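You operate a simulated robot arm through the tools that you are given. There is no shell and no other tool. Be economical: measure what you need, move in short steps, check, and stop when the job is done.

You are at the controls of a simulated robot arm. One attempt, no reset.

TASK
Warm the big press to 150 C, time dial on 5.
Fine: pull out the red stop button, set both its heat dials, watch TOP and BASE get there; the heat stays on, the guard latched; leave the ram lever.

It is judged by the outcome, as a careful person would: the job done as asked, and still so three seconds after it is handed in. It fails if anything else is knocked over, pushed out of place, dropped, spilled or broken.

THE ROBOT
A 7-joint arm with a two-finger gripper, on a carriage that runs on a rail from [1.022, 0.012] to [-0.758, -0.009] (x, y) and turns from -3.665 to 2.129 rad about z. Base frame: it is fixed where the carriage stands at the start and does not move with it; the origin is on the floor, on the carriage's upright axis, x ahead of it, y to its left, z up. Readings come in m, rad, newtons and seconds.
With the tool pointing down near the work surface it reaches from about 0.34 to 0.78 m from the robot's upright axis, wherever it stands. Its first joint turns from -2.897 to 2.897 rad. Places, roughly: base heat dial [0.7, -0.7, 1.2]; left grey handle [2.4, -0.2, 0.9]; ram lever [0.8, -0.2, 0.7]; red stop button [0.5, -0.3, 0.7]; right grey handle [1.4, -0.2, 0.9]; small blue lever [0.8, -0.7, 1]; time dial [0.5, -0.7, 1.2]; top heat dial [0.8, -0.7, 1.2]; white latch [1.6, -0.2, 0.8]; white speed knob [0.6, -0.7, 1]. Payload 2.45 kg.
The tool frame sits at the grasp point (the TCP): z along the fingers, y along the line on which they close. The tips reach 0.023 m beyond it. Largest opening 0.072 m; the body of the gripper starts 0.04 m behind the TCP.
Orientation is that of the tool frame in the base frame, as [roll, pitch, yaw] about the fixed x, y, z axes, in that order (R = Rz(yaw) Ry(pitch) Rx(roll)). With the fingers straight down and closing along the base's y, the tool's x points along the base's -x, its y along +y and its z along -z.

THE INTERFACE
- The arm moves only by the tool arm_command. Its argument "targets" is one flat list of numbers, 6 for each row, row after row: the shift along the tool's x, y, z in m, then the turn, a rotation vector about the tool's x, y, z in rad. In form: [dx, dy, dz, wx, wy, wz, dx, dy, dz, wx, wy, wz, ...]. A call has 1 to 10 rows; each row shifts and turns the commanded pose from where the row before left it, along the tool's axes as they then stand. "jaw" is the gripper command, from -1 (fully open) to 1 (shut), values between in proportion, set as the call begins (left out, the last holds). Rows are played at 5 a second. More than 0.05 m and 0.15 rad between two rows, or a gripper value outside its range, and nothing of the call is played. Where a pose cannot be reached the arm comes as near as it can. A force on the tool above 70 N (or 10 N above the force at the start of the call, whichever is more), or a blocked arm, ends the call early, and 0.2 s more pass. The fingers move at their own pace (about 0.072 m/s each) and stop on an object; they squeeze with about 43 N. The grip force told is the motor's: it shows also when the fingers shut on nothing. Time passes only in rows, and 0.2 s behind the last, so rows that do not move let the fingers close. The reply holds the time, the measured pose of the TCP, the force on the tool along the base axes, the opening and the grip force, in the units named above and with some noise, with the torque about the TCP (base axes, N m) and any sound that the robot's microphone picked up.
- Cameras (640 x 400 px; columns grow to the right, rows downward): "scene" is now at [0.0148, 0.131, 1.5113]; the picture's right is [-0.59, -0.81, 0.00], its down [-0.35, 0.25, -0.90] and it looks along [0.73, -0.53, -0.43] (base axes); focal length 281 px, centre (320, 200). "wrist" rides on the gripper at [0.078, 0.017, -0.066] in the tool frame; the picture's right is [-0.22, 0.98, 0.00], its down [-0.56, -0.12, -0.82] and it looks along [-0.80, -0.18, 0.57] (tool axes); focal length 234 px, centre (320, 200). There is no depth. A picture from a camera that has moved, and an enlarged one, comes with that camera's place and axes in the base frame and with its lens.
- get_image(camera): a new picture of that camera. The clock stands still meanwhile.
- raise_lower(by): slides the trunk up (or, below 0, down) by that many m; the arm and the scene camera ride with it, the base frame stays. It gives what a move gives, with no picture.
- steer(legs): drives the robot by 1 to 6 legs, each [ahead, left, turn to the left] in m, m and rad, along the robot's own axes; the way and the turn of a leg run together, so that a leg with both is an arc; at most 1.5 m and 3.142 rad a leg. The arm and the cameras ride along, it lands a little off, and it stops where it bumps. It keeps to its track: a leg is cut to what the track allows. It gives what a move gives.
- head_to(pan, tilt): turns the head with the scene camera to pan (to the left, within 2.705 rad either way) and tilt (down, from -0.506 to 1.204), counted from straight ahead of the robot. It gives what a move gives.
- enlarge(camera, box): a new picture of the part [left, top, right, bottom] of that camera's present view, enlarged. The clock stands still meanwhile.
- job_done(): hands the job in; it is judged then, once.

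Go step by step. Nothing tells you exact positions but the pictures and the camera data: compare them with the known pose of the tool, close in by small moves and look again before you grip or let go. The budget is 120 turns and 98 pictures, counting those below and the enlarged ones. Unless the task says otherwise, let go and move clear before handing in, and close with one line.

The tools are called after "Call:" as a command line: name --argument value ..., lists and objects as JSON in quotes. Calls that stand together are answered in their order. arm_command: Moves the arm, as the interface text tells. Its arguments: {"type":"object","properties":{"targets":{"type":"array","items":{"type":"number"}},"jaw":{"type":"number"}},"required":["targets"]} The other tools are called the same way: raise_lower (by) slides the trunk up or down; steer (legs) drives the base; head_to (pan, tilt) turns the head that bears the scene camera; get_image (camera) takes a picture; enlarge (camera, box) takes an enlarged picture of a part of a camera's view; job_done () hands the job in.

At the start:

```text
t: 0.0
ee_pos: [0.3394, -0.3369, 1.3739]
orientation: [-3.139, 0.0, 3.139]
ft_force: [-0.3, -0.1, -0.2]
torque: [0.0, 0.03, -0.01]
finger_gap: 0.0719
gripper_force: 0.0
trunk travel left (down, up): [-0.485, 0.105]
robot x, y, heading: [-0.0009, 0.0003, 0.003]
head pan, tilt: [-0.634, 0.443]
```

scene: 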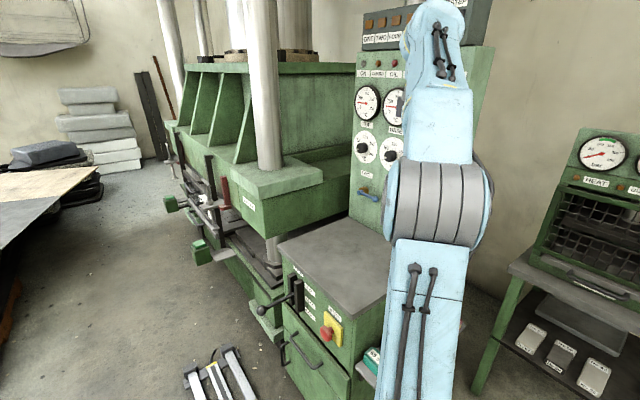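
wrist: 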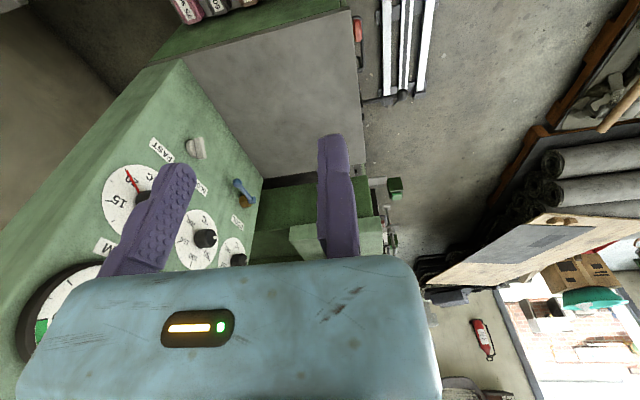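

I see the green control cabinet with dials behind the arm, and the red stop button on a yellow plate lower on the front. First I look closer at both views.

Call:
enlarge --camera "scene" --box '[270, 0, 510, 200]'

Call:
enlarge --camera "wrist" --box '[20, 100, 320, 370]'

Call:
enlarge --camera "scene" --box '[160, 180, 400, 380]'

```text
2.00 times, centred on (390, 100) of scene
camera zoom: at [0.0148, 0.131, 1.5113], right [-0.59, -0.81, 0.0], down [-0.35, 0.25, -0.9], along [0.73, -0.53, -0.43], focal length 562 px, centre (180, 400)
```

zoom: 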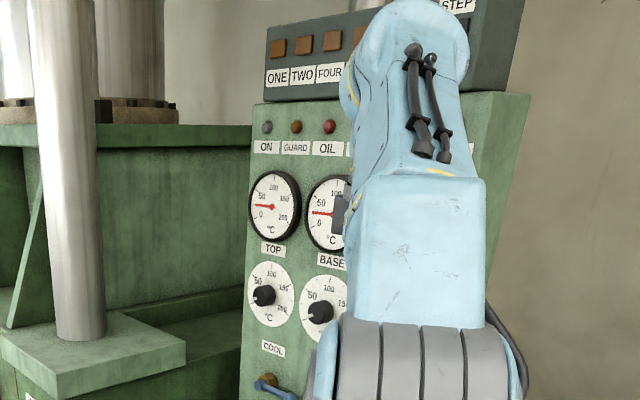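

```text
1.48 times, centred on (170, 235) of wrist
camera zoom: at [0.2634, -0.3203, 1.4386], right [0.22, 0.98, 0.0], down [0.56, -0.12, 0.82], along [0.8, -0.18, -0.57], focal length 347 px, centre (542, 148)
```

zoom: 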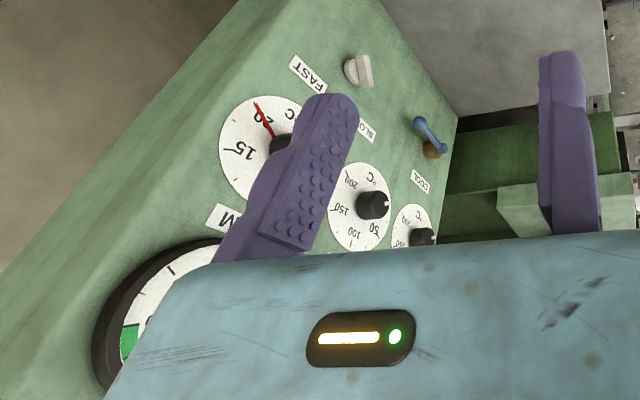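

```text
2.00 times, centred on (280, 280) of scene
camera zoom: at [0.0148, 0.131, 1.5113], right [-0.59, -0.81, 0.0], down [-0.35, 0.25, -0.9], along [0.73, -0.53, -0.43], focal length 562 px, centre (400, 40)
```

zoom: 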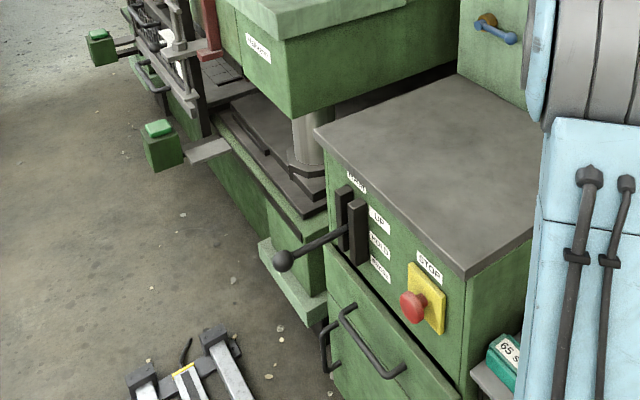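

The arm hides the panel, so I drive along the rail and turn to face it, which puts the arm to the right of the view.

Call:
steer --legs '[[0.3, 0, 0], [0, 0, -1.57]]'

Call:
head_to --pan 0.0 --tilt 0.4

Call:
get_image --camera "scene"

```text
t: 5.9
ee_pos: [-0.0245, -0.3463, 1.373]
orientation: [3.141, 0.0, 1.596]
ft_force: [-0.5, -0.7, 0.1]
torque: [-0.04, 0.0, 0.0]
finger_gap: 0.0717
gripper_force: 0.1
trunk travel left (down, up): [-0.485, 0.105]
robot x, y, heading: [0.3065, 0.0019, -1.547]
head pan, tilt: [-0.634, 0.443]
```

```text
t: 6.9
ee_pos: [-0.0241, -0.3457, 1.3742]
orientation: [-3.141, -0.001, 1.598]
ft_force: [0.5, 0.2, -0.4]
torque: [-0.01, -0.04, -0.02]
finger_gap: 0.072
gripper_force: 0.1
trunk travel left (down, up): [-0.485, 0.105]
robot x, y, heading: [0.3032, 0.0052, -1.545]
head pan, tilt: [0.0, 0.4]
```

```text
92 pictures are left
camera scene: at [0.4882, -0.0234, 1.5153], right [-1.0, -0.03, 0.0], down [-0.01, 0.39, -0.92], along [0.02, -0.92, -0.39], focal length 281 px, centre (320, 200)
```

scene: 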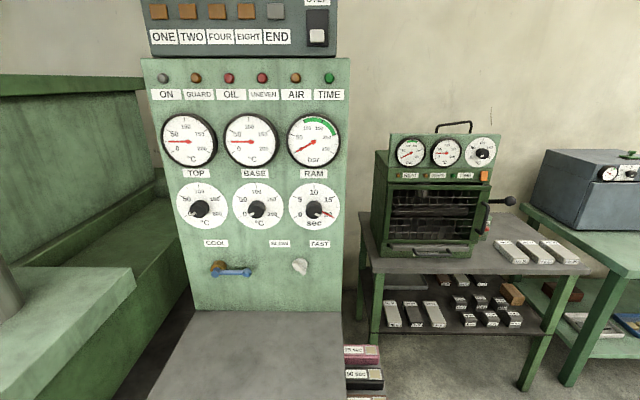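

Clear view now: TOP, BASE and the sec dial in a row, with lamps above them. I enlarge the dials and the lamps.

Call:
enlarge --camera "scene" --box '[150, 170, 350, 295]'

Call:
enlarge --camera "scene" --box '[145, 60, 355, 180]'

Call:
head_to --pan 0.9 --tilt 0.5

Call:
get_image --camera "scene"

```text
3.20 times, centred on (250, 232) of scene
camera zoom: at [0.4882, -0.0234, 1.5153], right [-1.0, -0.03, 0.0], down [-0.01, 0.39, -0.92], along [0.02, -0.92, -0.39], focal length 900 px, centre (544, 96)
```

zoom: 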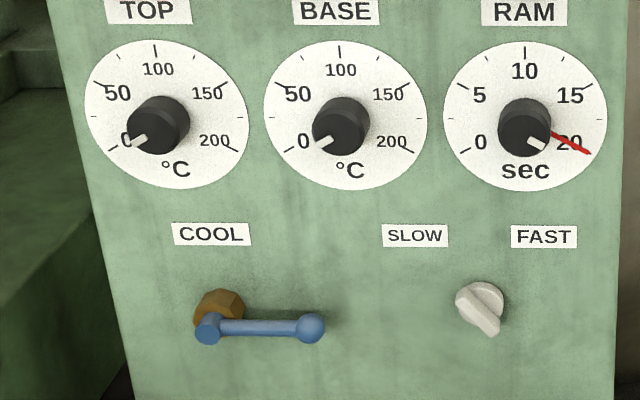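

```text
3.05 times, centred on (250, 120) of scene
camera zoom: at [0.4882, -0.0234, 1.5153], right [-1.0, -0.03, 0.0], down [-0.01, 0.39, -0.92], along [0.02, -0.92, -0.39], focal length 857 px, centre (533, 444)
```

zoom: 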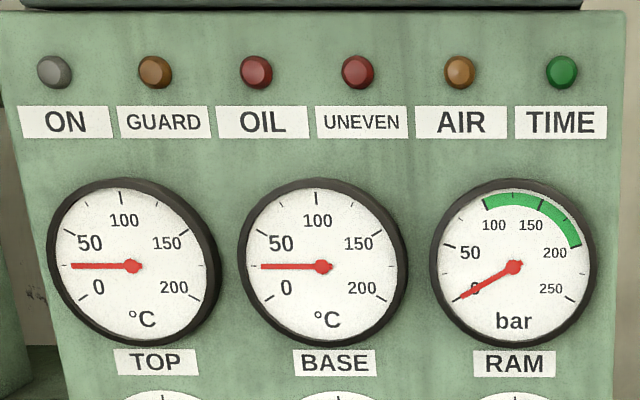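

```text
t: 8.1
ee_pos: [-0.0254, -0.3451, 1.3744]
orientation: [-3.141, -0.001, 1.597]
ft_force: [0.1, 0.1, 0.2]
torque: [0.02, -0.03, -0.02]
finger_gap: 0.0718
gripper_force: 0.1
trunk travel left (down, up): [-0.485, 0.105]
robot x, y, heading: [0.2998, 0.0064, -1.543]
head pan, tilt: [0.901, 0.499]
```

```text
89 pictures are left
camera scene: at [0.5586, 0.0146, 1.5061], right [-0.6, -0.8, 0.0], down [-0.38, 0.29, -0.88], along [0.7, -0.53, -0.48], focal length 281 px, centre (320, 200)
```

scene: 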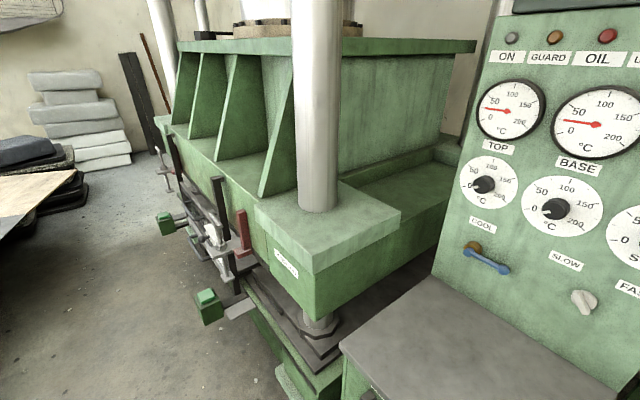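

Knob scales run 0 at lower left to 200 (20 s) at lower right, so 150 C is 60° right of top and 5 s is 60° left of top. Now I check the guard and latch, and the stop button.

Call:
enlarge --camera "scene" --box '[130, 130, 290, 330]'

Call:
head_to --pan 0.0 --tilt 1.15

Call:
get_image --camera "scene"

```text
2.00 times, centred on (210, 230) of scene
camera zoom: at [0.5586, 0.0146, 1.5061], right [-0.6, -0.8, 0.0], down [-0.38, 0.29, -0.88], along [0.7, -0.53, -0.48], focal length 562 px, centre (540, 140)
```

zoom: 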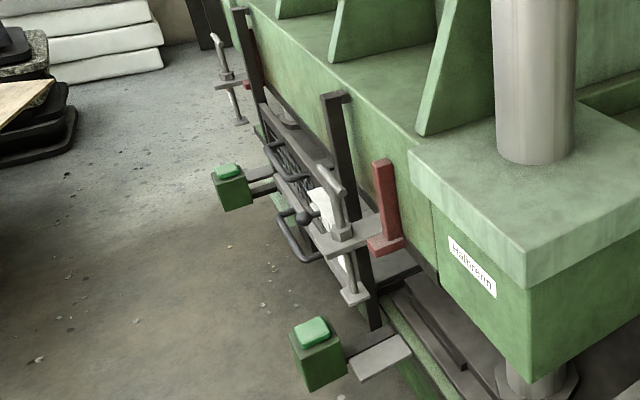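

```text
t: 9.3
ee_pos: [-0.0236, -0.3461, 1.3742]
orientation: [-3.142, -0.001, 1.598]
ft_force: [-1.0, -1.0, 0.1]
torque: [-0.01, 0.02, -0.02]
finger_gap: 0.0719
gripper_force: 0.1
trunk travel left (down, up): [-0.485, 0.105]
robot x, y, heading: [0.3012, 0.003, -1.548]
head pan, tilt: [0.0, 1.15]
```

```text
87 pictures are left
camera scene: at [0.4875, 0.0097, 1.4554], right [-1.0, -0.03, 0.0], down [-0.03, 0.91, -0.41], along [0.01, -0.41, -0.91], focal length 281 px, centre (320, 200)
```

scene: 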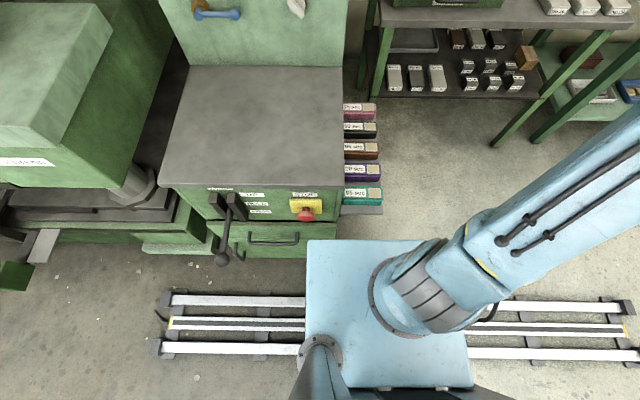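

The stop button is near (0.535, -0.277, 0.705), seen from two views. I'll stand at x≈0.05 facing +x, turn the tool so the fingers close along base x, and lower the trunk.

Call:
steer --legs '[[0, -0.25, 0], [0, 0, 1.55]]'

Call:
arm_command --targets '[0, 0, 0, 0, 0, 0.15, 0, 0, 0, 0, 0, 0.15, 0, 0, 0, 0, 0, 0.15, 0, 0, 0, 0, 0, 0.15, 0, 0, 0, 0, 0, 0.15, 0, 0, 0, 0, 0, 0.15, 0, 0, 0, 0, 0, 0.15, 0, 0, 0, 0, 0, 0.15, 0, 0, 0, 0, 0, 0.15, 0, 0, 0, 0, 0, 0.15]'

Call:
head_to --pan -0.5 --tilt 0.75

```text
t: 14.9
ee_pos: [0.3864, -0.3416, 1.3741]
orientation: [-3.141, 0.0, 3.124]
ft_force: [0.3, -0.2, -0.4]
torque: [0.03, 0.0, -0.03]
finger_gap: 0.0719
gripper_force: 0.1
trunk travel left (down, up): [-0.485, 0.105]
robot x, y, heading: [0.0535, -0.0012, -0.017]
head pan, tilt: [0.0, 1.15]
```

```text
t: 17.1
ee_pos: [0.3866, -0.3411, 1.3743]
orientation: [3.14, 0.001, 1.623]
ft_force: [-0.3, -0.4, -0.3]
torque: [-0.02, 0.0, -0.01]
finger_gap: 0.0719
gripper_force: 0.0
trunk travel left (down, up): [-0.485, 0.105]
robot x, y, heading: [0.05, -0.0031, -0.017]
head pan, tilt: [0.0, 1.15]
```

```text
t: 18.0
ee_pos: [0.3861, -0.342, 1.3744]
orientation: [-3.141, -0.001, 1.626]
ft_force: [-0.2, 0.6, -0.4]
torque: [0.01, -0.01, 0.03]
finger_gap: 0.0717
gripper_force: 0.1
trunk travel left (down, up): [-0.485, 0.105]
robot x, y, heading: [0.0516, 0.0002, -0.013]
head pan, tilt: [-0.499, 0.75]
```

The tool is aligned. I now move it out in front of the button's column and tilt it forward, still high.

Call:
arm_command --targets '[0.03, 0.031, 0, 0, 0, 0, 0.03, 0.031, 0, 0, 0, 0, 0.03, 0.031, 0, 0, 0, 0, 0.03, 0.031, 0, 0, 0, 0, 0.03, 0.031, 0, 0, 0, 0, 0, 0, 0, 0, -0.15, 0.01, 0, 0, 0, 0, -0.15, 0.01, 0, 0, 0, 0, -0.15, 0.01, 0, 0, 0, 0, -0.15, 0.01, 0, 0, 0, 0, -0.15, 0.01]'

Call:
raise_lower --by -0.42

Call:
get_image --camera "scene"

Call:
get_image --camera "wrist"

```text
t: 20.2
ee_pos: [0.5157, -0.1983, 1.3721]
orientation: [3.116, 0.752, 1.562]
ft_force: [-0.2, -0.2, -0.7]
torque: [0.03, 0.01, -0.02]
finger_gap: 0.0718
gripper_force: 0.1
out of reach, approached as far as the arm can: row 5
trunk travel left (down, up): [-0.485, 0.105]
robot x, y, heading: [0.0521, -0.0011, -0.02]
head pan, tilt: [-0.499, 0.75]
```

```text
refused: -0.42 is not a number from -0.4 to 0.4
```

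```text
86 pictures are left
camera scene: at [0.0671, 0.146, 1.4842], right [-0.49, -0.87, 0.0], down [-0.59, 0.34, -0.73], along [0.64, -0.36, -0.68], focal length 281 px, centre (320, 200)
```

scene: 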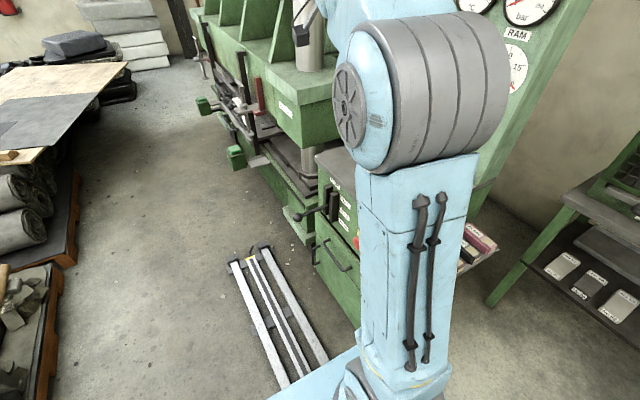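

```text
85 pictures are left
camera wrist: at [0.5327, -0.0978, 1.3663], right [0.97, -0.15, 0.17], down [-0.15, 0.15, 0.98], along [-0.17, -0.98, 0.12], focal length 234 px, centre (320, 200)
```

wrist: 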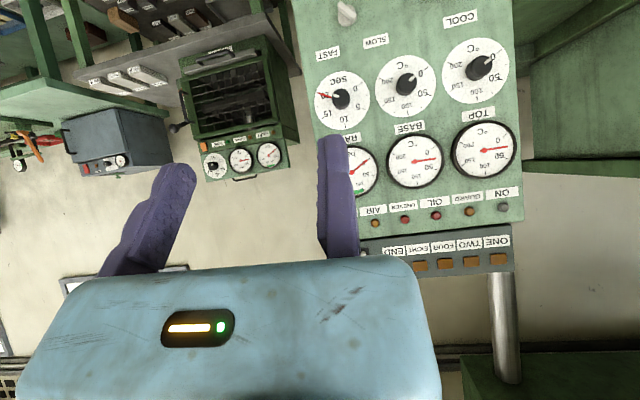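

The tool is tilted 45° forward in front of the panel. Trunk goes down in two steps, with a look between them.

Call:
raise_lower --by -0.25

Call:
get_image --camera "wrist"

Call:
get_image --camera "scene"

```text
t: 22.8
ee_pos: [0.5157, -0.1978, 1.1222]
orientation: [3.115, 0.749, 1.562]
ft_force: [-1.2, -0.3, -0.2]
torque: [0.01, 0.01, 0.0]
finger_gap: 0.0719
gripper_force: 0.0
trunk travel left (down, up): [-0.235, 0.355]
robot x, y, heading: [0.0526, -0.0012, -0.018]
head pan, tilt: [-0.499, 0.75]
```

```text
84 pictures are left
camera wrist: at [0.5326, -0.0976, 1.1164], right [0.97, -0.15, 0.17], down [-0.14, 0.15, 0.98], along [-0.17, -0.98, 0.12], focal length 234 px, centre (320, 200)
```

wrist: 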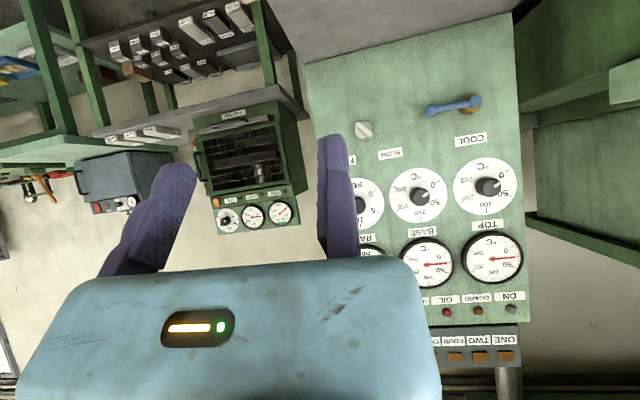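

```text
83 pictures are left
camera scene: at [0.0671, 0.1461, 1.2342], right [-0.49, -0.87, 0.0], down [-0.59, 0.34, -0.73], along [0.64, -0.36, -0.68], focal length 281 px, centre (320, 200)
```

scene: 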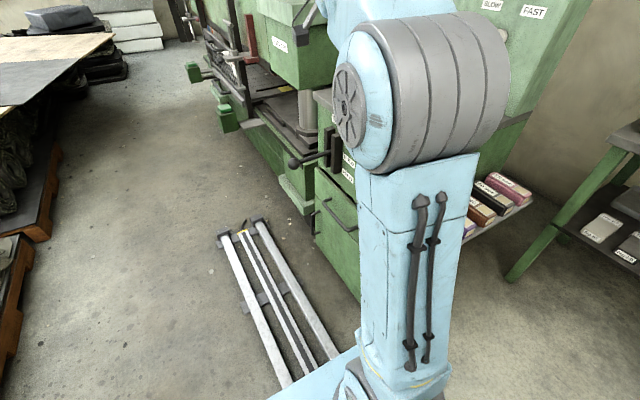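

Clear of everything. Trunk down another 0.2 m.

Call:
raise_lower --by -0.22

Call:
get_image --camera "wrist"

```text
t: 25.1
ee_pos: [0.5137, -0.1984, 0.9018]
orientation: [3.115, 0.747, 1.562]
ft_force: [-0.7, 0.5, -0.3]
torque: [0.01, 0.03, -0.01]
finger_gap: 0.0722
gripper_force: 0.1
trunk travel left (down, up): [-0.015, 0.575]
robot x, y, heading: [0.0525, -0.0009, -0.018]
head pan, tilt: [-0.499, 0.75]
```

```text
82 pictures are left
camera wrist: at [0.5326, -0.0976, 0.8964], right [0.97, -0.15, 0.17], down [-0.14, 0.15, 0.98], along [-0.17, -0.98, 0.12], focal length 234 px, centre (320, 200)
```

wrist: 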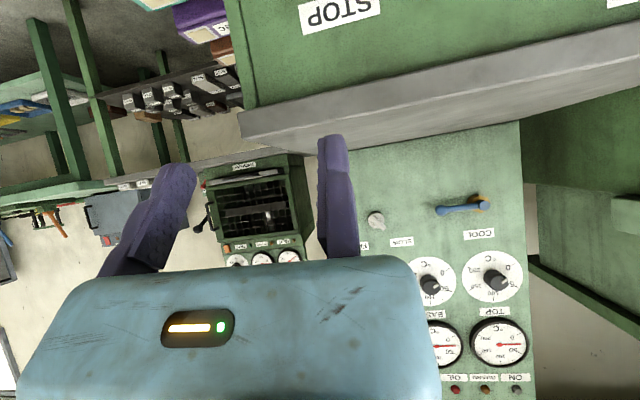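

The STOP label is visible at the desk front; the button is just below. I go straight down 0.12 m by arm and shift 2 cm in +x.

Call:
arm_command --targets '[0.027, 0.007, 0.029, 0, 0, 0, 0.027, 0.007, 0.029, 0, 0, 0, 0.027, 0.007, 0.029, 0, 0, 0]'

Call:
get_image --camera "wrist"

```text
t: 25.9
ee_pos: [0.5381, -0.1977, 0.7838]
orientation: [3.115, 0.75, 1.563]
ft_force: [-0.3, 0.0, 0.0]
torque: [-0.01, -0.01, 0.01]
finger_gap: 0.0721
gripper_force: 0.0
trunk travel left (down, up): [-0.015, 0.575]
robot x, y, heading: [0.0508, -0.0048, -0.02]
head pan, tilt: [-0.499, 0.75]
```

```text
81 pictures are left
camera wrist: at [0.556, -0.0964, 0.7783], right [0.97, -0.15, 0.17], down [-0.15, 0.15, 0.98], along [-0.17, -0.98, 0.12], focal length 234 px, centre (320, 200)
```

wrist: 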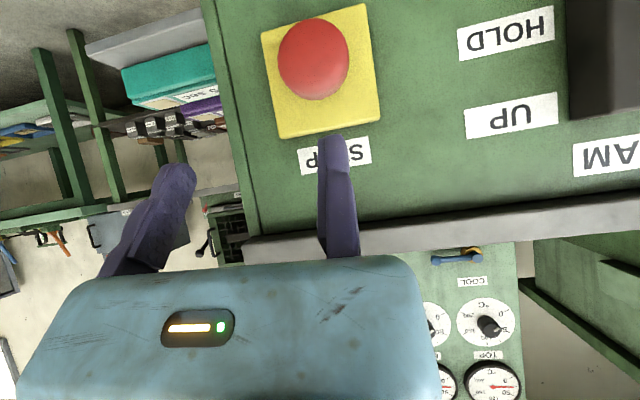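

The red cap is about 5 cm wide at (0.538, -0.277, 0.70), straight along the tool axis from here. I advance 8 cm and look.

Call:
arm_command --targets '[0, 0, 0.04, 0, 0, 0, 0, 0, 0.04, 0, 0, 0]' --jaw -1

Call:
get_image --camera "wrist"

```text
t: 26.5
ee_pos: [0.541, -0.2457, 0.7282]
orientation: [3.106, 0.753, 1.563]
ft_force: [-2.0, 30.1, 28.0]
torque: [-0.25, 0.01, -0.08]
finger_gap: 0.0719
gripper_force: 0.1
trunk travel left (down, up): [-0.015, 0.575]
robot x, y, heading: [0.0518, -0.0026, -0.016]
head pan, tilt: [-0.499, 0.75]
```

```text
80 pictures are left
camera wrist: at [0.5585, -0.145, 0.7225], right [0.97, -0.14, 0.17], down [-0.15, 0.15, 0.98], along [-0.16, -0.98, 0.12], focal length 234 px, centre (320, 200)
```

wrist: 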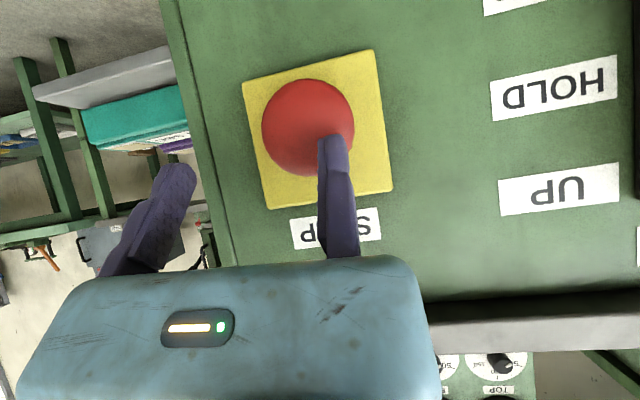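

Contact came early (41 N), and the picture shows the +x finger in front of the cap, so the real finger midpoint sits off from where I reckoned. I back off and shut the jaws in the air to see where they meet.

Call:
arm_command --targets '[0, 0, -0.04, 0, 0, 0, 0, 0, -0.01, 0, 0, 0, 0, 0, 0, 0, 0, 0, 0, 0, 0, 0, 0, 0]' --jaw 1

Call:
get_image --camera "wrist"

```text
t: 27.5
ee_pos: [0.5389, -0.2184, 0.7615]
orientation: [3.117, 0.751, 1.565]
ft_force: [0.5, 0.0, 0.8]
torque: [-0.02, 0.03, 0.0]
finger_gap: 0.0
gripper_force: 28.4
trunk travel left (down, up): [-0.015, 0.575]
robot x, y, heading: [0.0486, -0.0012, -0.022]
head pan, tilt: [-0.499, 0.75]
```

```text
79 pictures are left
camera wrist: at [0.5571, -0.1174, 0.7557], right [0.97, -0.15, 0.17], down [-0.14, 0.15, 0.98], along [-0.17, -0.98, 0.12], focal length 234 px, centre (320, 200)
```

wrist: 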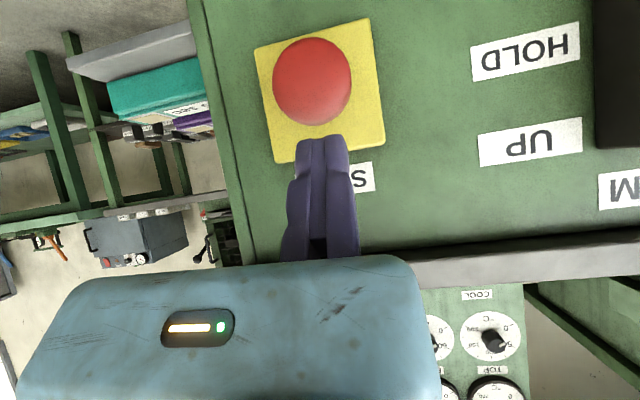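

Only the -y finger moves; the other is fixed with its pad at the TCP. So I must put the TCP at the cap's +x flank: open, shift +2.8 cm, then advance.

Call:
arm_command --targets '[0, 0.028, 0, 0, 0, 0, 0, 0, 0, 0, 0, 0, 0, 0, 0, 0, 0, 0, 0, 0, 0, 0, 0, 0, 0, 0, 0, 0, 0, 0, 0, 0, 0.03, 0, 0, 0, 0, 0, 0.02, 0, 0, 0]' --jaw -1

Call:
get_image --camera "wrist"

```text
t: 29.1
ee_pos: [0.5685, -0.252, 0.7248]
orientation: [3.116, 0.748, 1.562]
ft_force: [1.0, -0.4, -0.3]
torque: [0.0, -0.03, 0.03]
finger_gap: 0.0719
gripper_force: 0.2
trunk travel left (down, up): [-0.015, 0.575]
robot x, y, heading: [0.052, 0.0012, -0.018]
head pan, tilt: [-0.499, 0.75]
```

```text
78 pictures are left
camera wrist: at [0.5856, -0.1512, 0.7195], right [0.97, -0.15, 0.17], down [-0.15, 0.15, 0.98], along [-0.17, -0.98, 0.12], focal length 234 px, centre (320, 200)
```

wrist: 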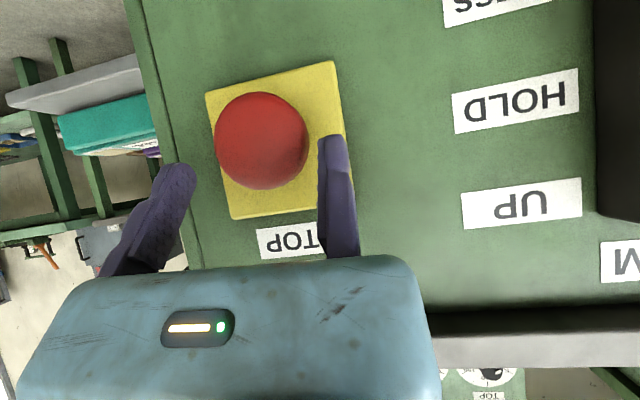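

Now the cap sits between the fingers. Advance 3.4 cm along the tool.

Call:
arm_command --targets '[0, 0, 0.017, 0, 0, 0, 0, 0, 0.017, 0, 0, 0]'

Call:
get_image --camera "wrist"

```text
t: 29.7
ee_pos: [0.569, -0.2752, 0.7]
orientation: [3.115, 0.75, 1.564]
ft_force: [-0.4, -0.3, -0.6]
torque: [-0.01, 0.0, 0.0]
finger_gap: 0.072
gripper_force: 0.0
trunk travel left (down, up): [-0.015, 0.575]
robot x, y, heading: [0.0526, 0.0001, -0.018]
head pan, tilt: [-0.499, 0.75]
```

```text
77 pictures are left
camera wrist: at [0.5862, -0.1743, 0.6941], right [0.97, -0.15, 0.17], down [-0.15, 0.15, 0.98], along [-0.17, -0.98, 0.12], focal length 234 px, centre (320, 200)
```

wrist: 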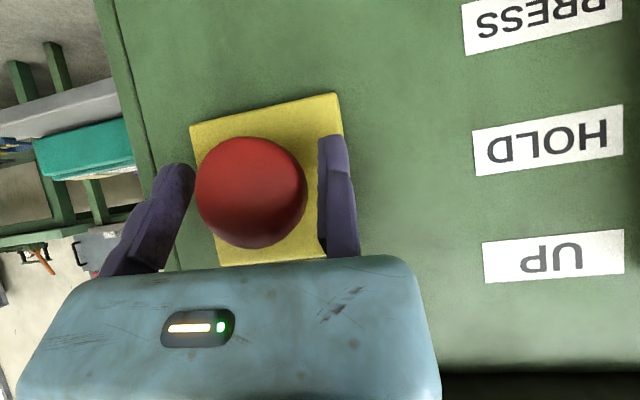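

Cap is well between the pads at the right depth. Close.

Call:
arm_command --targets '[0, -0.004, 0, 0, 0, 0, 0, 0, 0, 0, 0, 0, 0, 0, 0, 0, 0, 0, 0, 0, 0, 0, 0, 0]' --jaw 1

Call:
get_image --camera "wrist"

```text
t: 30.7
ee_pos: [0.5617, -0.2757, 0.6991]
orientation: [3.119, 0.749, 1.557]
ft_force: [-40.4, 5.7, -13.6]
torque: [0.04, -0.69, -0.49]
finger_gap: 0.0511
gripper_force: 45.1
trunk travel left (down, up): [-0.015, 0.575]
robot x, y, heading: [0.05, 0.0026, -0.014]
head pan, tilt: [-0.499, 0.75]
```

```text
76 pictures are left
camera wrist: at [0.5797, -0.1758, 0.6941], right [0.97, -0.16, 0.16], down [-0.14, 0.15, 0.98], along [-0.18, -0.98, 0.12], focal length 234 px, centre (320, 200)
```

wrist: 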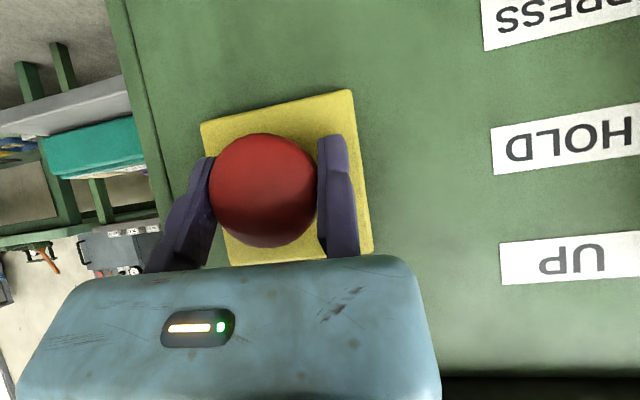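

Gripped at 51 mm, but the net -40 N in x shows the arm is being pulled over. I shift the command 3.5 mm toward -x to even the squeeze.

Call:
arm_command --targets '[0, -0.0035, 0, 0, 0, 0, 0, 0, 0, 0, 0, 0]'

```text
t: 31.3
ee_pos: [0.5605, -0.2751, 0.6999]
orientation: [3.118, 0.748, 1.563]
ft_force: [-22.2, -0.4, -16.9]
torque: [0.1, -0.54, -0.42]
finger_gap: 0.0507
gripper_force: 45.0
trunk travel left (down, up): [-0.015, 0.575]
robot x, y, heading: [0.0511, 0.0005, -0.02]
head pan, tilt: [-0.499, 0.75]
```

Shift a bit more, then pull straight out along +y.

Call:
arm_command --targets '[0, -0.003, 0, 0, 0, 0, 0.0037, 0, -0.0034, 0, 0, 0, 0.0037, 0, -0.0034, 0, 0, 0, 0.0037, 0, -0.0034, 0, 0, 0, 0.0037, 0, -0.0034, 0, 0, 0]'

Call:
get_image --camera "wrist"

```text
t: 32.5
ee_pos: [0.561, -0.2602, 0.6987]
orientation: [3.121, 0.753, 1.568]
ft_force: [40.7, -42.3, -24.4]
torque: [-0.02, -0.56, 1.14]
finger_gap: 0.0503
gripper_force: 44.6
trunk travel left (down, up): [-0.015, 0.575]
robot x, y, heading: [0.0498, 0.0024, -0.023]
head pan, tilt: [-0.499, 0.75]
```

```text
75 pictures are left
camera wrist: at [0.5776, -0.1593, 0.6937], right [0.98, -0.15, 0.16], down [-0.14, 0.15, 0.98], along [-0.17, -0.98, 0.13], focal length 234 px, centre (320, 200)
```

wrist: 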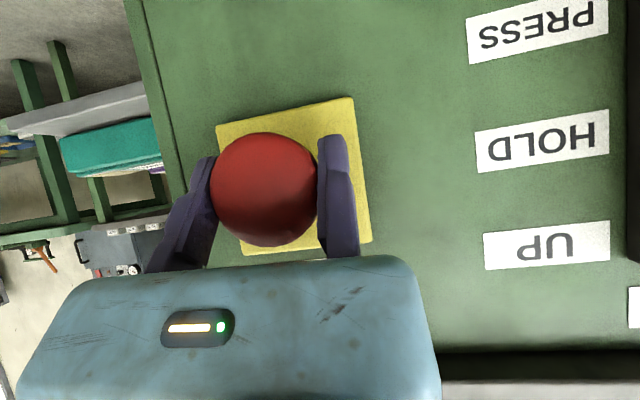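

The cap came out about 15 mm and now resists, so it seems to be at its stop. I relax the load, open, and back off along the tool axis.

Call:
arm_command --targets '[-0.002, 0.003, 0.002, 0, 0, 0, 0, 0, 0, 0, 0, 0]'

Call:
arm_command --targets '[0, 0, 0, 0, 0, 0, 0, 0.004, 0, 0, 0, 0, 0, 0, 0, 0, 0, 0]' --jaw -1

Call:
arm_command --targets '[0, 0, -0.03, 0, 0, 0, 0, 0, -0.04, 0, 0, 0, 0, 0, -0.04, 0, 0, 0]'

Call:
get_image --camera "wrist"

```text
t: 33.1
ee_pos: [0.5606, -0.2604, 0.7]
orientation: [3.119, 0.749, 1.563]
ft_force: [7.2, -25.1, -16.8]
torque: [-0.13, -0.06, 0.89]
finger_gap: 0.0509
gripper_force: 45.3
trunk travel left (down, up): [-0.015, 0.575]
robot x, y, heading: [0.0489, 0.0027, -0.011]
head pan, tilt: [-0.499, 0.75]
```

```text
t: 33.9
ee_pos: [0.5654, -0.2575, 0.7004]
orientation: [3.116, 0.748, 1.562]
ft_force: [-0.5, 0.4, -0.1]
torque: [0.01, -0.01, -0.02]
finger_gap: 0.0719
gripper_force: 0.0
trunk travel left (down, up): [-0.015, 0.575]
robot x, y, heading: [0.0502, 0.003, -0.016]
head pan, tilt: [-0.499, 0.75]
```

```text
t: 34.7
ee_pos: [0.5624, -0.1825, 0.7816]
orientation: [3.115, 0.748, 1.562]
ft_force: [-0.1, -0.5, 0.7]
torque: [0.01, 0.01, 0.01]
finger_gap: 0.072
gripper_force: 0.0
trunk travel left (down, up): [-0.015, 0.575]
robot x, y, heading: [0.0537, 0.0004, -0.014]
head pan, tilt: [-0.499, 0.75]
```

```text
74 pictures are left
camera wrist: at [0.5799, -0.0821, 0.775], right [0.97, -0.15, 0.17], down [-0.14, 0.15, 0.98], along [-0.17, -0.98, 0.12], focal length 234 px, centre (320, 200)
```

wrist: 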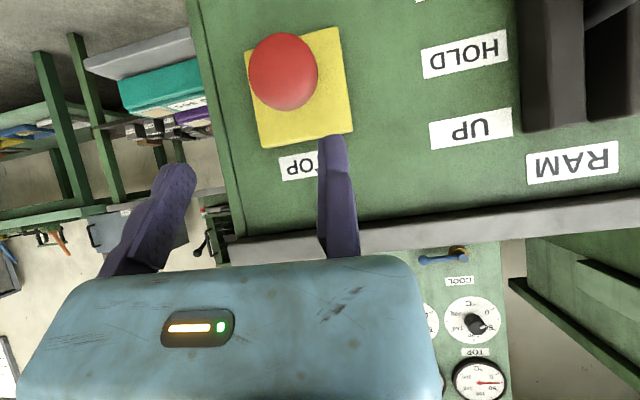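

The button now stands out from its plate. I raise the trunk and then check the lamps.

Call:
raise_lower --by 0.4

Call:
get_image --camera "wrist"

```text
t: 38.5
ee_pos: [0.5634, -0.1831, 1.1796]
orientation: [3.115, 0.748, 1.561]
ft_force: [-0.3, -0.6, -0.2]
torque: [0.02, 0.03, 0.0]
finger_gap: 0.072
gripper_force: 0.0
trunk travel left (down, up): [-0.415, 0.175]
robot x, y, heading: [0.0512, 0.0011, -0.015]
head pan, tilt: [-0.499, 0.75]
```

```text
73 pictures are left
camera wrist: at [0.5801, -0.0819, 1.1747], right [0.97, -0.15, 0.17], down [-0.14, 0.15, 0.98], along [-0.17, -0.98, 0.12], focal length 234 px, centre (320, 200)
```

wrist: 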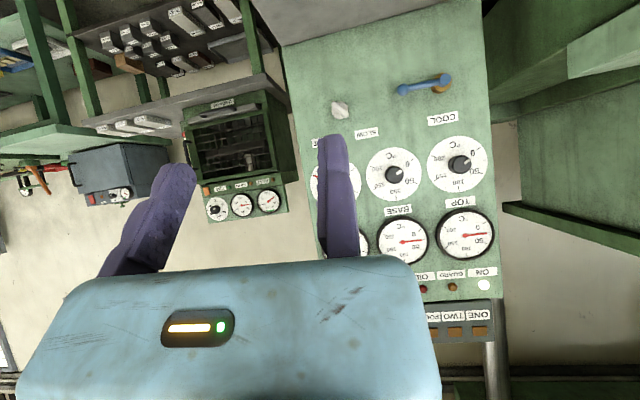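

The ON lamp is lit. I zoom in on the lamps and the COOL lever.

Call:
enlarge --camera "wrist" --box '[350, 50, 510, 340]'

```text
1.38 times, centred on (430, 195) of wrist
camera zoom: at [0.5801, -0.0819, 1.1747], right [0.97, -0.15, 0.17], down [-0.14, 0.15, 0.98], along [-0.17, -0.98, 0.12], focal length 323 px, centre (168, 207)
```

zoom: 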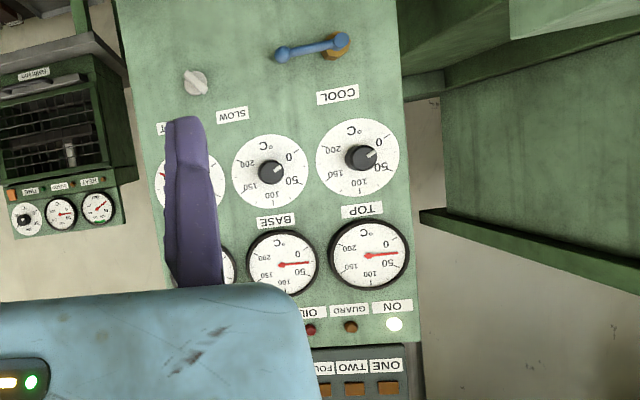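

GUARD, OIL, UNEVEN and AIR are dark, ON is lit. I bring the tool to horizontal while moving a little toward the panel, then drive to x≈0.4.

Call:
arm_command --targets '[0.018, -0.01, 0.018, 0, -0.137, 0, 0.015, -0.01, 0.02, 0, -0.137, 0, 0.012, -0.01, 0.023, 0, -0.137, 0, 0.008, -0.01, 0.025, 0, -0.137, 0, 0.005, -0.01, 0.026, 0, -0.137, 0, 0.002, -0.01, 0.026, 0, -0.137, 0]'

Call:
steer --legs '[[0.25, 0, 0]]'

Call:
get_image --camera "wrist"

```text
t: 39.9
ee_pos: [0.5055, -0.2697, 1.0732]
orientation: [1.433, 1.551, -0.127]
ft_force: [-0.5, -0.4, 0.5]
torque: [0.02, 0.02, 0.01]
finger_gap: 0.072
gripper_force: 0.0
trunk travel left (down, up): [-0.415, 0.175]
robot x, y, heading: [0.0509, 0.0057, -0.018]
head pan, tilt: [-0.499, 0.75]
```

```text
t: 41.8
ee_pos: [0.7556, -0.2681, 1.0721]
orientation: [1.521, 1.55, -0.041]
ft_force: [-0.7, 0.5, -1.2]
torque: [-0.01, 0.01, 0.02]
finger_gap: 0.072
gripper_force: 0.0
trunk travel left (down, up): [-0.415, 0.175]
robot x, y, heading: [0.3028, -0.0009, -0.016]
head pan, tilt: [-0.499, 0.75]
```

```text
71 pictures are left
camera wrist: at [0.7744, -0.2042, 0.9941], right [0.97, 0.01, 0.24], down [-0.14, 0.82, 0.56], along [-0.19, -0.57, 0.8], focal length 234 px, centre (320, 200)
```

wrist: 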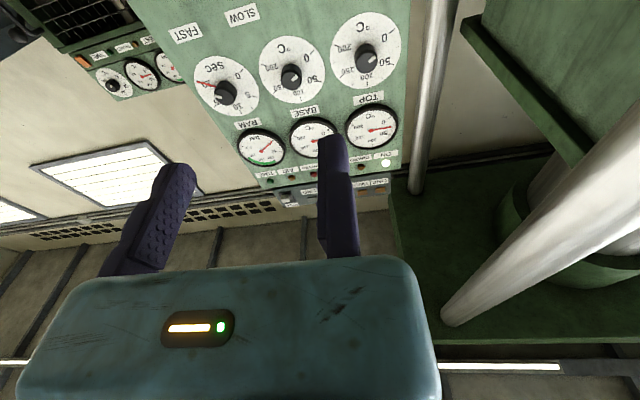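

Tool is horizontal, facing the panel. I raise it to knob height, shift it -x, and drive a further 0.13 m.

Call:
arm_command --targets '[-0.027, -0.03, 0, 0, 0, 0, -0.027, -0.03, 0, 0, 0, 0, -0.027, -0.03, 0, 0, 0, 0, -0.027, -0.03, 0, 0, 0, 0, -0.027, -0.03, 0, 0, 0, 0]'

Call:
steer --legs '[[0.13, 0, 0]]'

Call:
get_image --camera "wrist"

```text
t: 43.0
ee_pos: [0.6021, -0.2706, 1.2053]
orientation: [1.511, 1.552, -0.055]
ft_force: [0.0, -0.5, -0.6]
torque: [-0.02, 0.01, -0.02]
finger_gap: 0.072
gripper_force: 0.1
trunk travel left (down, up): [-0.415, 0.175]
robot x, y, heading: [0.3039, 0.0015, -0.021]
head pan, tilt: [-0.499, 0.75]
```

```text
t: 44.3
ee_pos: [0.7294, -0.2703, 1.203]
orientation: [1.526, 1.551, -0.041]
ft_force: [0.0, -0.6, -0.2]
torque: [0.0, 0.01, -0.02]
finger_gap: 0.0719
gripper_force: 0.0
trunk travel left (down, up): [-0.415, 0.175]
robot x, y, heading: [0.4327, 0.0015, -0.023]
head pan, tilt: [-0.499, 0.75]
```

```text
70 pictures are left
camera wrist: at [0.7483, -0.2053, 1.1268], right [0.97, 0.0, 0.24], down [-0.14, 0.82, 0.56], along [-0.19, -0.57, 0.8], focal length 234 px, centre (320, 200)
```

wrist: 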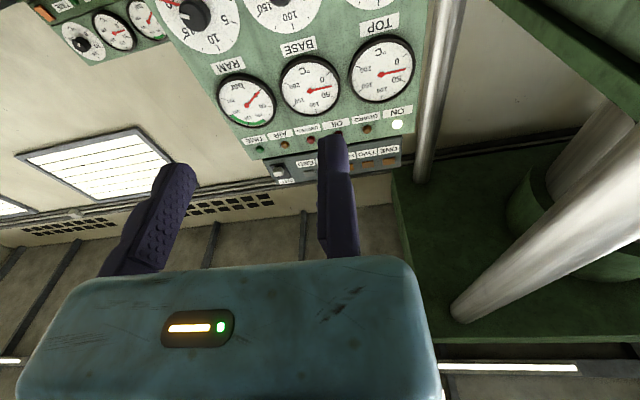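

Next I approach the TOP knob, stopping about 8 cm short.

Call:
arm_command --targets '[0, 0.014, 0.0385, 0, 0, 0, 0, 0.014, 0.0385, 0, 0, 0, 0, 0.014, 0.0385, 0, 0, 0, 0, 0.014, 0.0385, 0, 0, 0, 0, 0.014, 0.0385, 0, 0, 0, 0, 0.014, 0.0385, 0, 0, 0, 0, 0.014, 0.0385, 0, 0, 0, 0, 0.014, 0.0385, 0, 0, 0]'

Call:
get_image --camera "wrist"

Call:
head_to --pan -1.0 --tilt 0.4

Call:
get_image --camera "scene"

```text
t: 46.1
ee_pos: [0.8414, -0.5775, 1.2073]
orientation: [1.494, 1.552, -0.073]
ft_force: [-0.1, 0.0, 0.0]
torque: [0.01, -0.01, 0.02]
finger_gap: 0.0719
gripper_force: 0.2
trunk travel left (down, up): [-0.415, 0.175]
robot x, y, heading: [0.4281, 0.0053, -0.025]
head pan, tilt: [-0.499, 0.75]
```

```text
69 pictures are left
camera wrist: at [0.861, -0.5131, 1.1296], right [0.97, 0.0, 0.24], down [-0.14, 0.82, 0.56], along [-0.19, -0.57, 0.8], focal length 234 px, centre (320, 200)
```

wrist: 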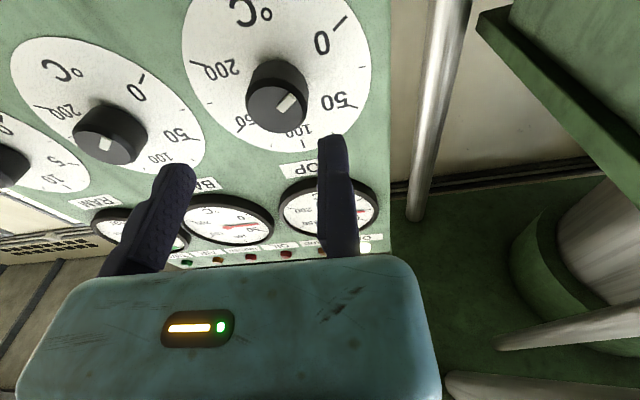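

```text
t: 47.0
ee_pos: [0.8418, -0.5765, 1.2057]
orientation: [1.527, 1.552, -0.042]
ft_force: [0.3, 0.8, -0.3]
torque: [-0.01, 0.02, 0.0]
finger_gap: 0.0721
gripper_force: 0.1
trunk travel left (down, up): [-0.415, 0.175]
robot x, y, heading: [0.4294, 0.0047, -0.019]
head pan, tilt: [-1.0, 0.4]
```

```text
68 pictures are left
camera scene: at [0.4233, 0.1126, 1.4452], right [-0.85, -0.52, 0.0], down [-0.2, 0.33, -0.92], along [0.48, -0.79, -0.39], focal length 281 px, centre (320, 200)
```

scene: 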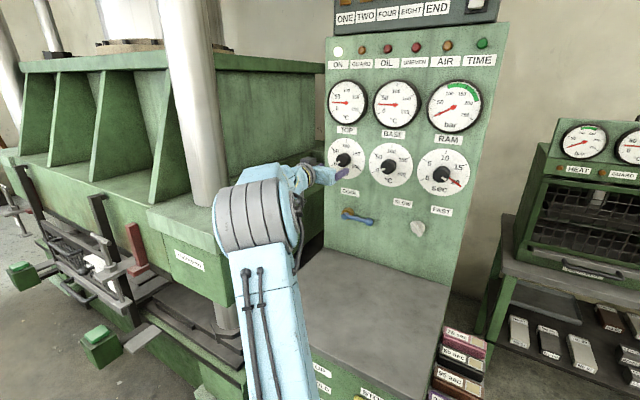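

The TOP knob is at about (0.81, -0.66, 1.213), 42 mm across. I correct by a few mm and advance 6 cm.

Call:
arm_command --targets '[-0.006, -0.006, 0.02, 0, 0, 0, 0, 0, 0.02, 0, 0, 0, 0, 0, 0.02, 0, 0, 0]'

Call:
get_image --camera "wrist"

Call:
enlarge --camera "scene" --box '[280, 100, 480, 225]'

```text
t: 47.8
ee_pos: [0.835, -0.6375, 1.2124]
orientation: [1.542, 1.554, -0.029]
ft_force: [-0.1, 0.5, 0.3]
torque: [-0.02, -0.01, 0.03]
finger_gap: 0.0719
gripper_force: 0.0
trunk travel left (down, up): [-0.415, 0.175]
robot x, y, heading: [0.4301, 0.0052, -0.02]
head pan, tilt: [-1.0, 0.4]
```

```text
67 pictures are left
camera wrist: at [0.8547, -0.5733, 1.1341], right [0.97, 0.0, 0.24], down [-0.14, 0.82, 0.56], along [-0.19, -0.57, 0.8], focal length 234 px, centre (320, 200)
```

wrist: 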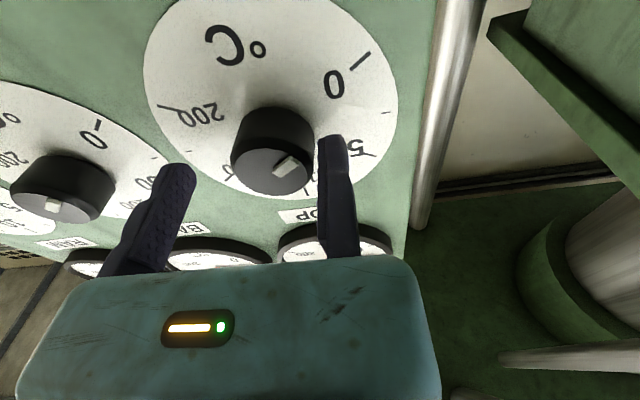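

```text
3.20 times, centred on (380, 162) of scene
camera zoom: at [0.4234, 0.1127, 1.4453], right [-0.85, -0.52, 0.0], down [-0.2, 0.33, -0.92], along [0.48, -0.79, -0.39], focal length 900 px, centre (128, 320)
```

zoom: 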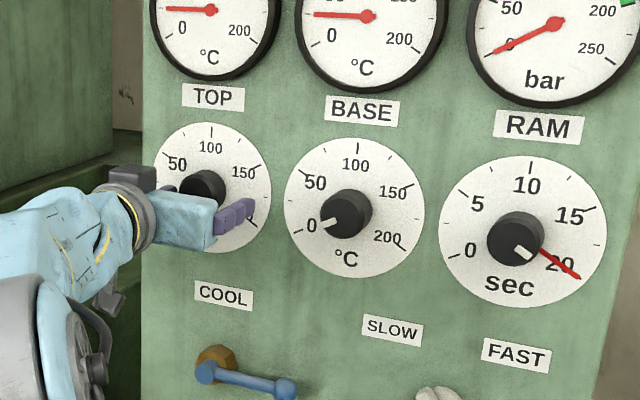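

The knob is between the fingers, near the fixed one. I advance 1 cm more and close gently.

Call:
arm_command --targets '[0.002, 0.002, 0.01, 0, 0, 0]'

Call:
arm_command --targets '[0, -0.002, 0, 0, 0, 0, 0, 0, 0, 0, 0, 0, 0, 0, 0, 0, 0, 0]' --jaw 1

Call:
get_image --camera "wrist"

```text
t: 48.2
ee_pos: [0.8365, -0.648, 1.211]
orientation: [1.506, 1.553, -0.061]
ft_force: [-0.4, 0.9, 0.3]
torque: [-0.01, -0.01, -0.02]
finger_gap: 0.0719
gripper_force: 0.1
trunk travel left (down, up): [-0.415, 0.175]
robot x, y, heading: [0.4328, 0.0021, -0.022]
head pan, tilt: [-1.0, 0.4]
```

```text
t: 49.0
ee_pos: [0.8308, -0.6487, 1.2111]
orientation: [1.545, 1.55, -0.026]
ft_force: [-17.2, 5.4, -7.2]
torque: [-0.17, -0.21, -0.35]
finger_gap: 0.0417
gripper_force: 45.1
trunk travel left (down, up): [-0.415, 0.175]
robot x, y, heading: [0.4301, 0.0057, -0.02]
head pan, tilt: [-1.0, 0.4]
```

```text
65 pictures are left
camera wrist: at [0.8512, -0.5843, 1.1329], right [0.97, 0.0, 0.24], down [-0.13, 0.82, 0.56], along [-0.2, -0.57, 0.8], focal length 234 px, centre (320, 200)
```

wrist: 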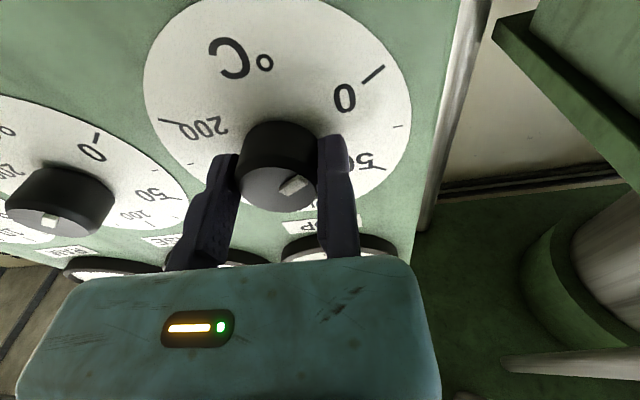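

Gripped at 42 mm. Now I turn clockwise about the knob centre (21 mm off the TCP), first 1.4 rad.

Call:
arm_command --targets '[-0.0029, -0.0017, 0, 0, 0, 0.14, -0.0029, -0.0002, 0, 0, 0, 0.14, -0.0029, -0.0002, 0, 0, 0, 0.14, -0.0029, -0.0002, 0, 0, 0, 0.14, -0.0029, -0.0002, 0, 0, 0, 0.14, -0.0029, -0.0002, 0, 0, 0, 0.14, -0.0029, -0.0002, 0, 0, 0, 0.14, -0.0029, -0.0002, 0, 0, 0, 0.14, -0.0029, -0.0002, 0, 0, 0, 0.14, -0.0029, -0.0002, 0, 0, 0, 0.14]'

Call:
get_image --camera "wrist"

Call:
enlarge --camera "scene" --box '[310, 25, 510, 225]'

```text
t: 51.1
ee_pos: [0.8116, -0.6491, 1.2363]
orientation: [1.537, 0.281, -0.032]
ft_force: [9.1, 12.7, 5.1]
torque: [1.51, -0.22, 1.18]
finger_gap: 0.0423
gripper_force: 45.1
trunk travel left (down, up): [-0.415, 0.175]
robot x, y, heading: [0.4304, 0.0016, -0.014]
head pan, tilt: [-1.0, 0.4]
stopped in row 10: the force on the tool passed its limit at 91 N (the readings are from after the stop); the commanded pose is now the measured one
```

```text
64 pictures are left
camera wrist: at [0.8924, -0.5868, 1.2283], right [0.06, 0.03, 1.0], down [-0.55, 0.83, 0.01], along [-0.83, -0.55, 0.07], focal length 234 px, centre (320, 200)
```

wrist: 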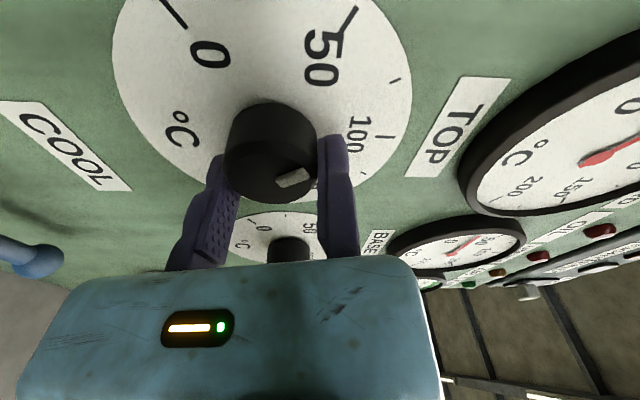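

```text
2.00 times, centred on (410, 125) of scene
camera zoom: at [0.4253, 0.1146, 1.4446], right [-0.85, -0.53, 0.0], down [-0.21, 0.33, -0.92], along [0.48, -0.78, -0.39], focal length 562 px, centre (140, 350)
```

zoom: 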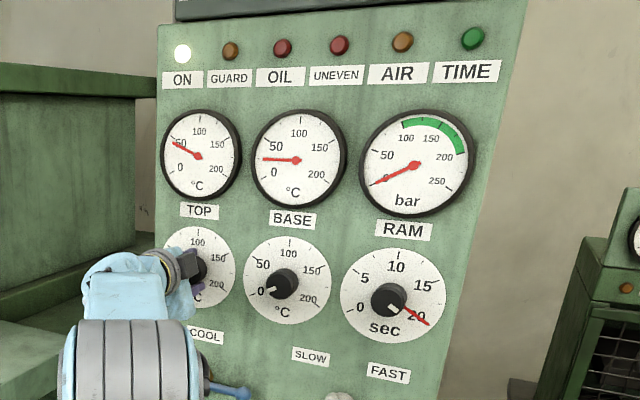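

The knob turns with the grip and TOP already climbs quickly (about 40 C). There is an UNEVEN lamp, so I keep the two heats close: I turn TOP back a little (to about 50), then go to BASE and raise them by turns.

Call:
arm_command --targets '[0.0021, 0.0001, 0, 0, 0, -0.1, 0.0021, 0.0001, 0, 0, 0, -0.1]'

Call:
enlarge --camera "scene" --box '[310, 25, 510, 225]'

```text
t: 51.8
ee_pos: [0.8156, -0.6492, 1.2354]
orientation: [1.534, 0.482, -0.041]
ft_force: [27.8, 13.4, 11.9]
torque: [0.81, -0.51, 0.55]
finger_gap: 0.0418
gripper_force: 45.4
trunk travel left (down, up): [-0.415, 0.175]
robot x, y, heading: [0.4313, 0.0041, -0.018]
head pan, tilt: [-1.0, 0.4]
```

```text
2.00 times, centred on (410, 125) of scene
camera zoom: at [0.4264, 0.115, 1.4452], right [-0.85, -0.53, 0.0], down [-0.21, 0.33, -0.92], along [0.48, -0.78, -0.39], focal length 562 px, centre (140, 350)
```

zoom: 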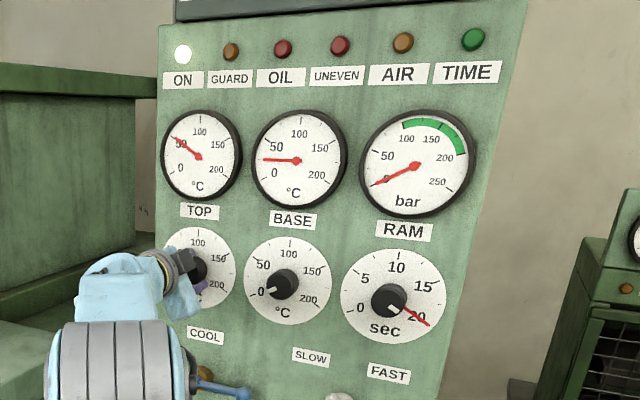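

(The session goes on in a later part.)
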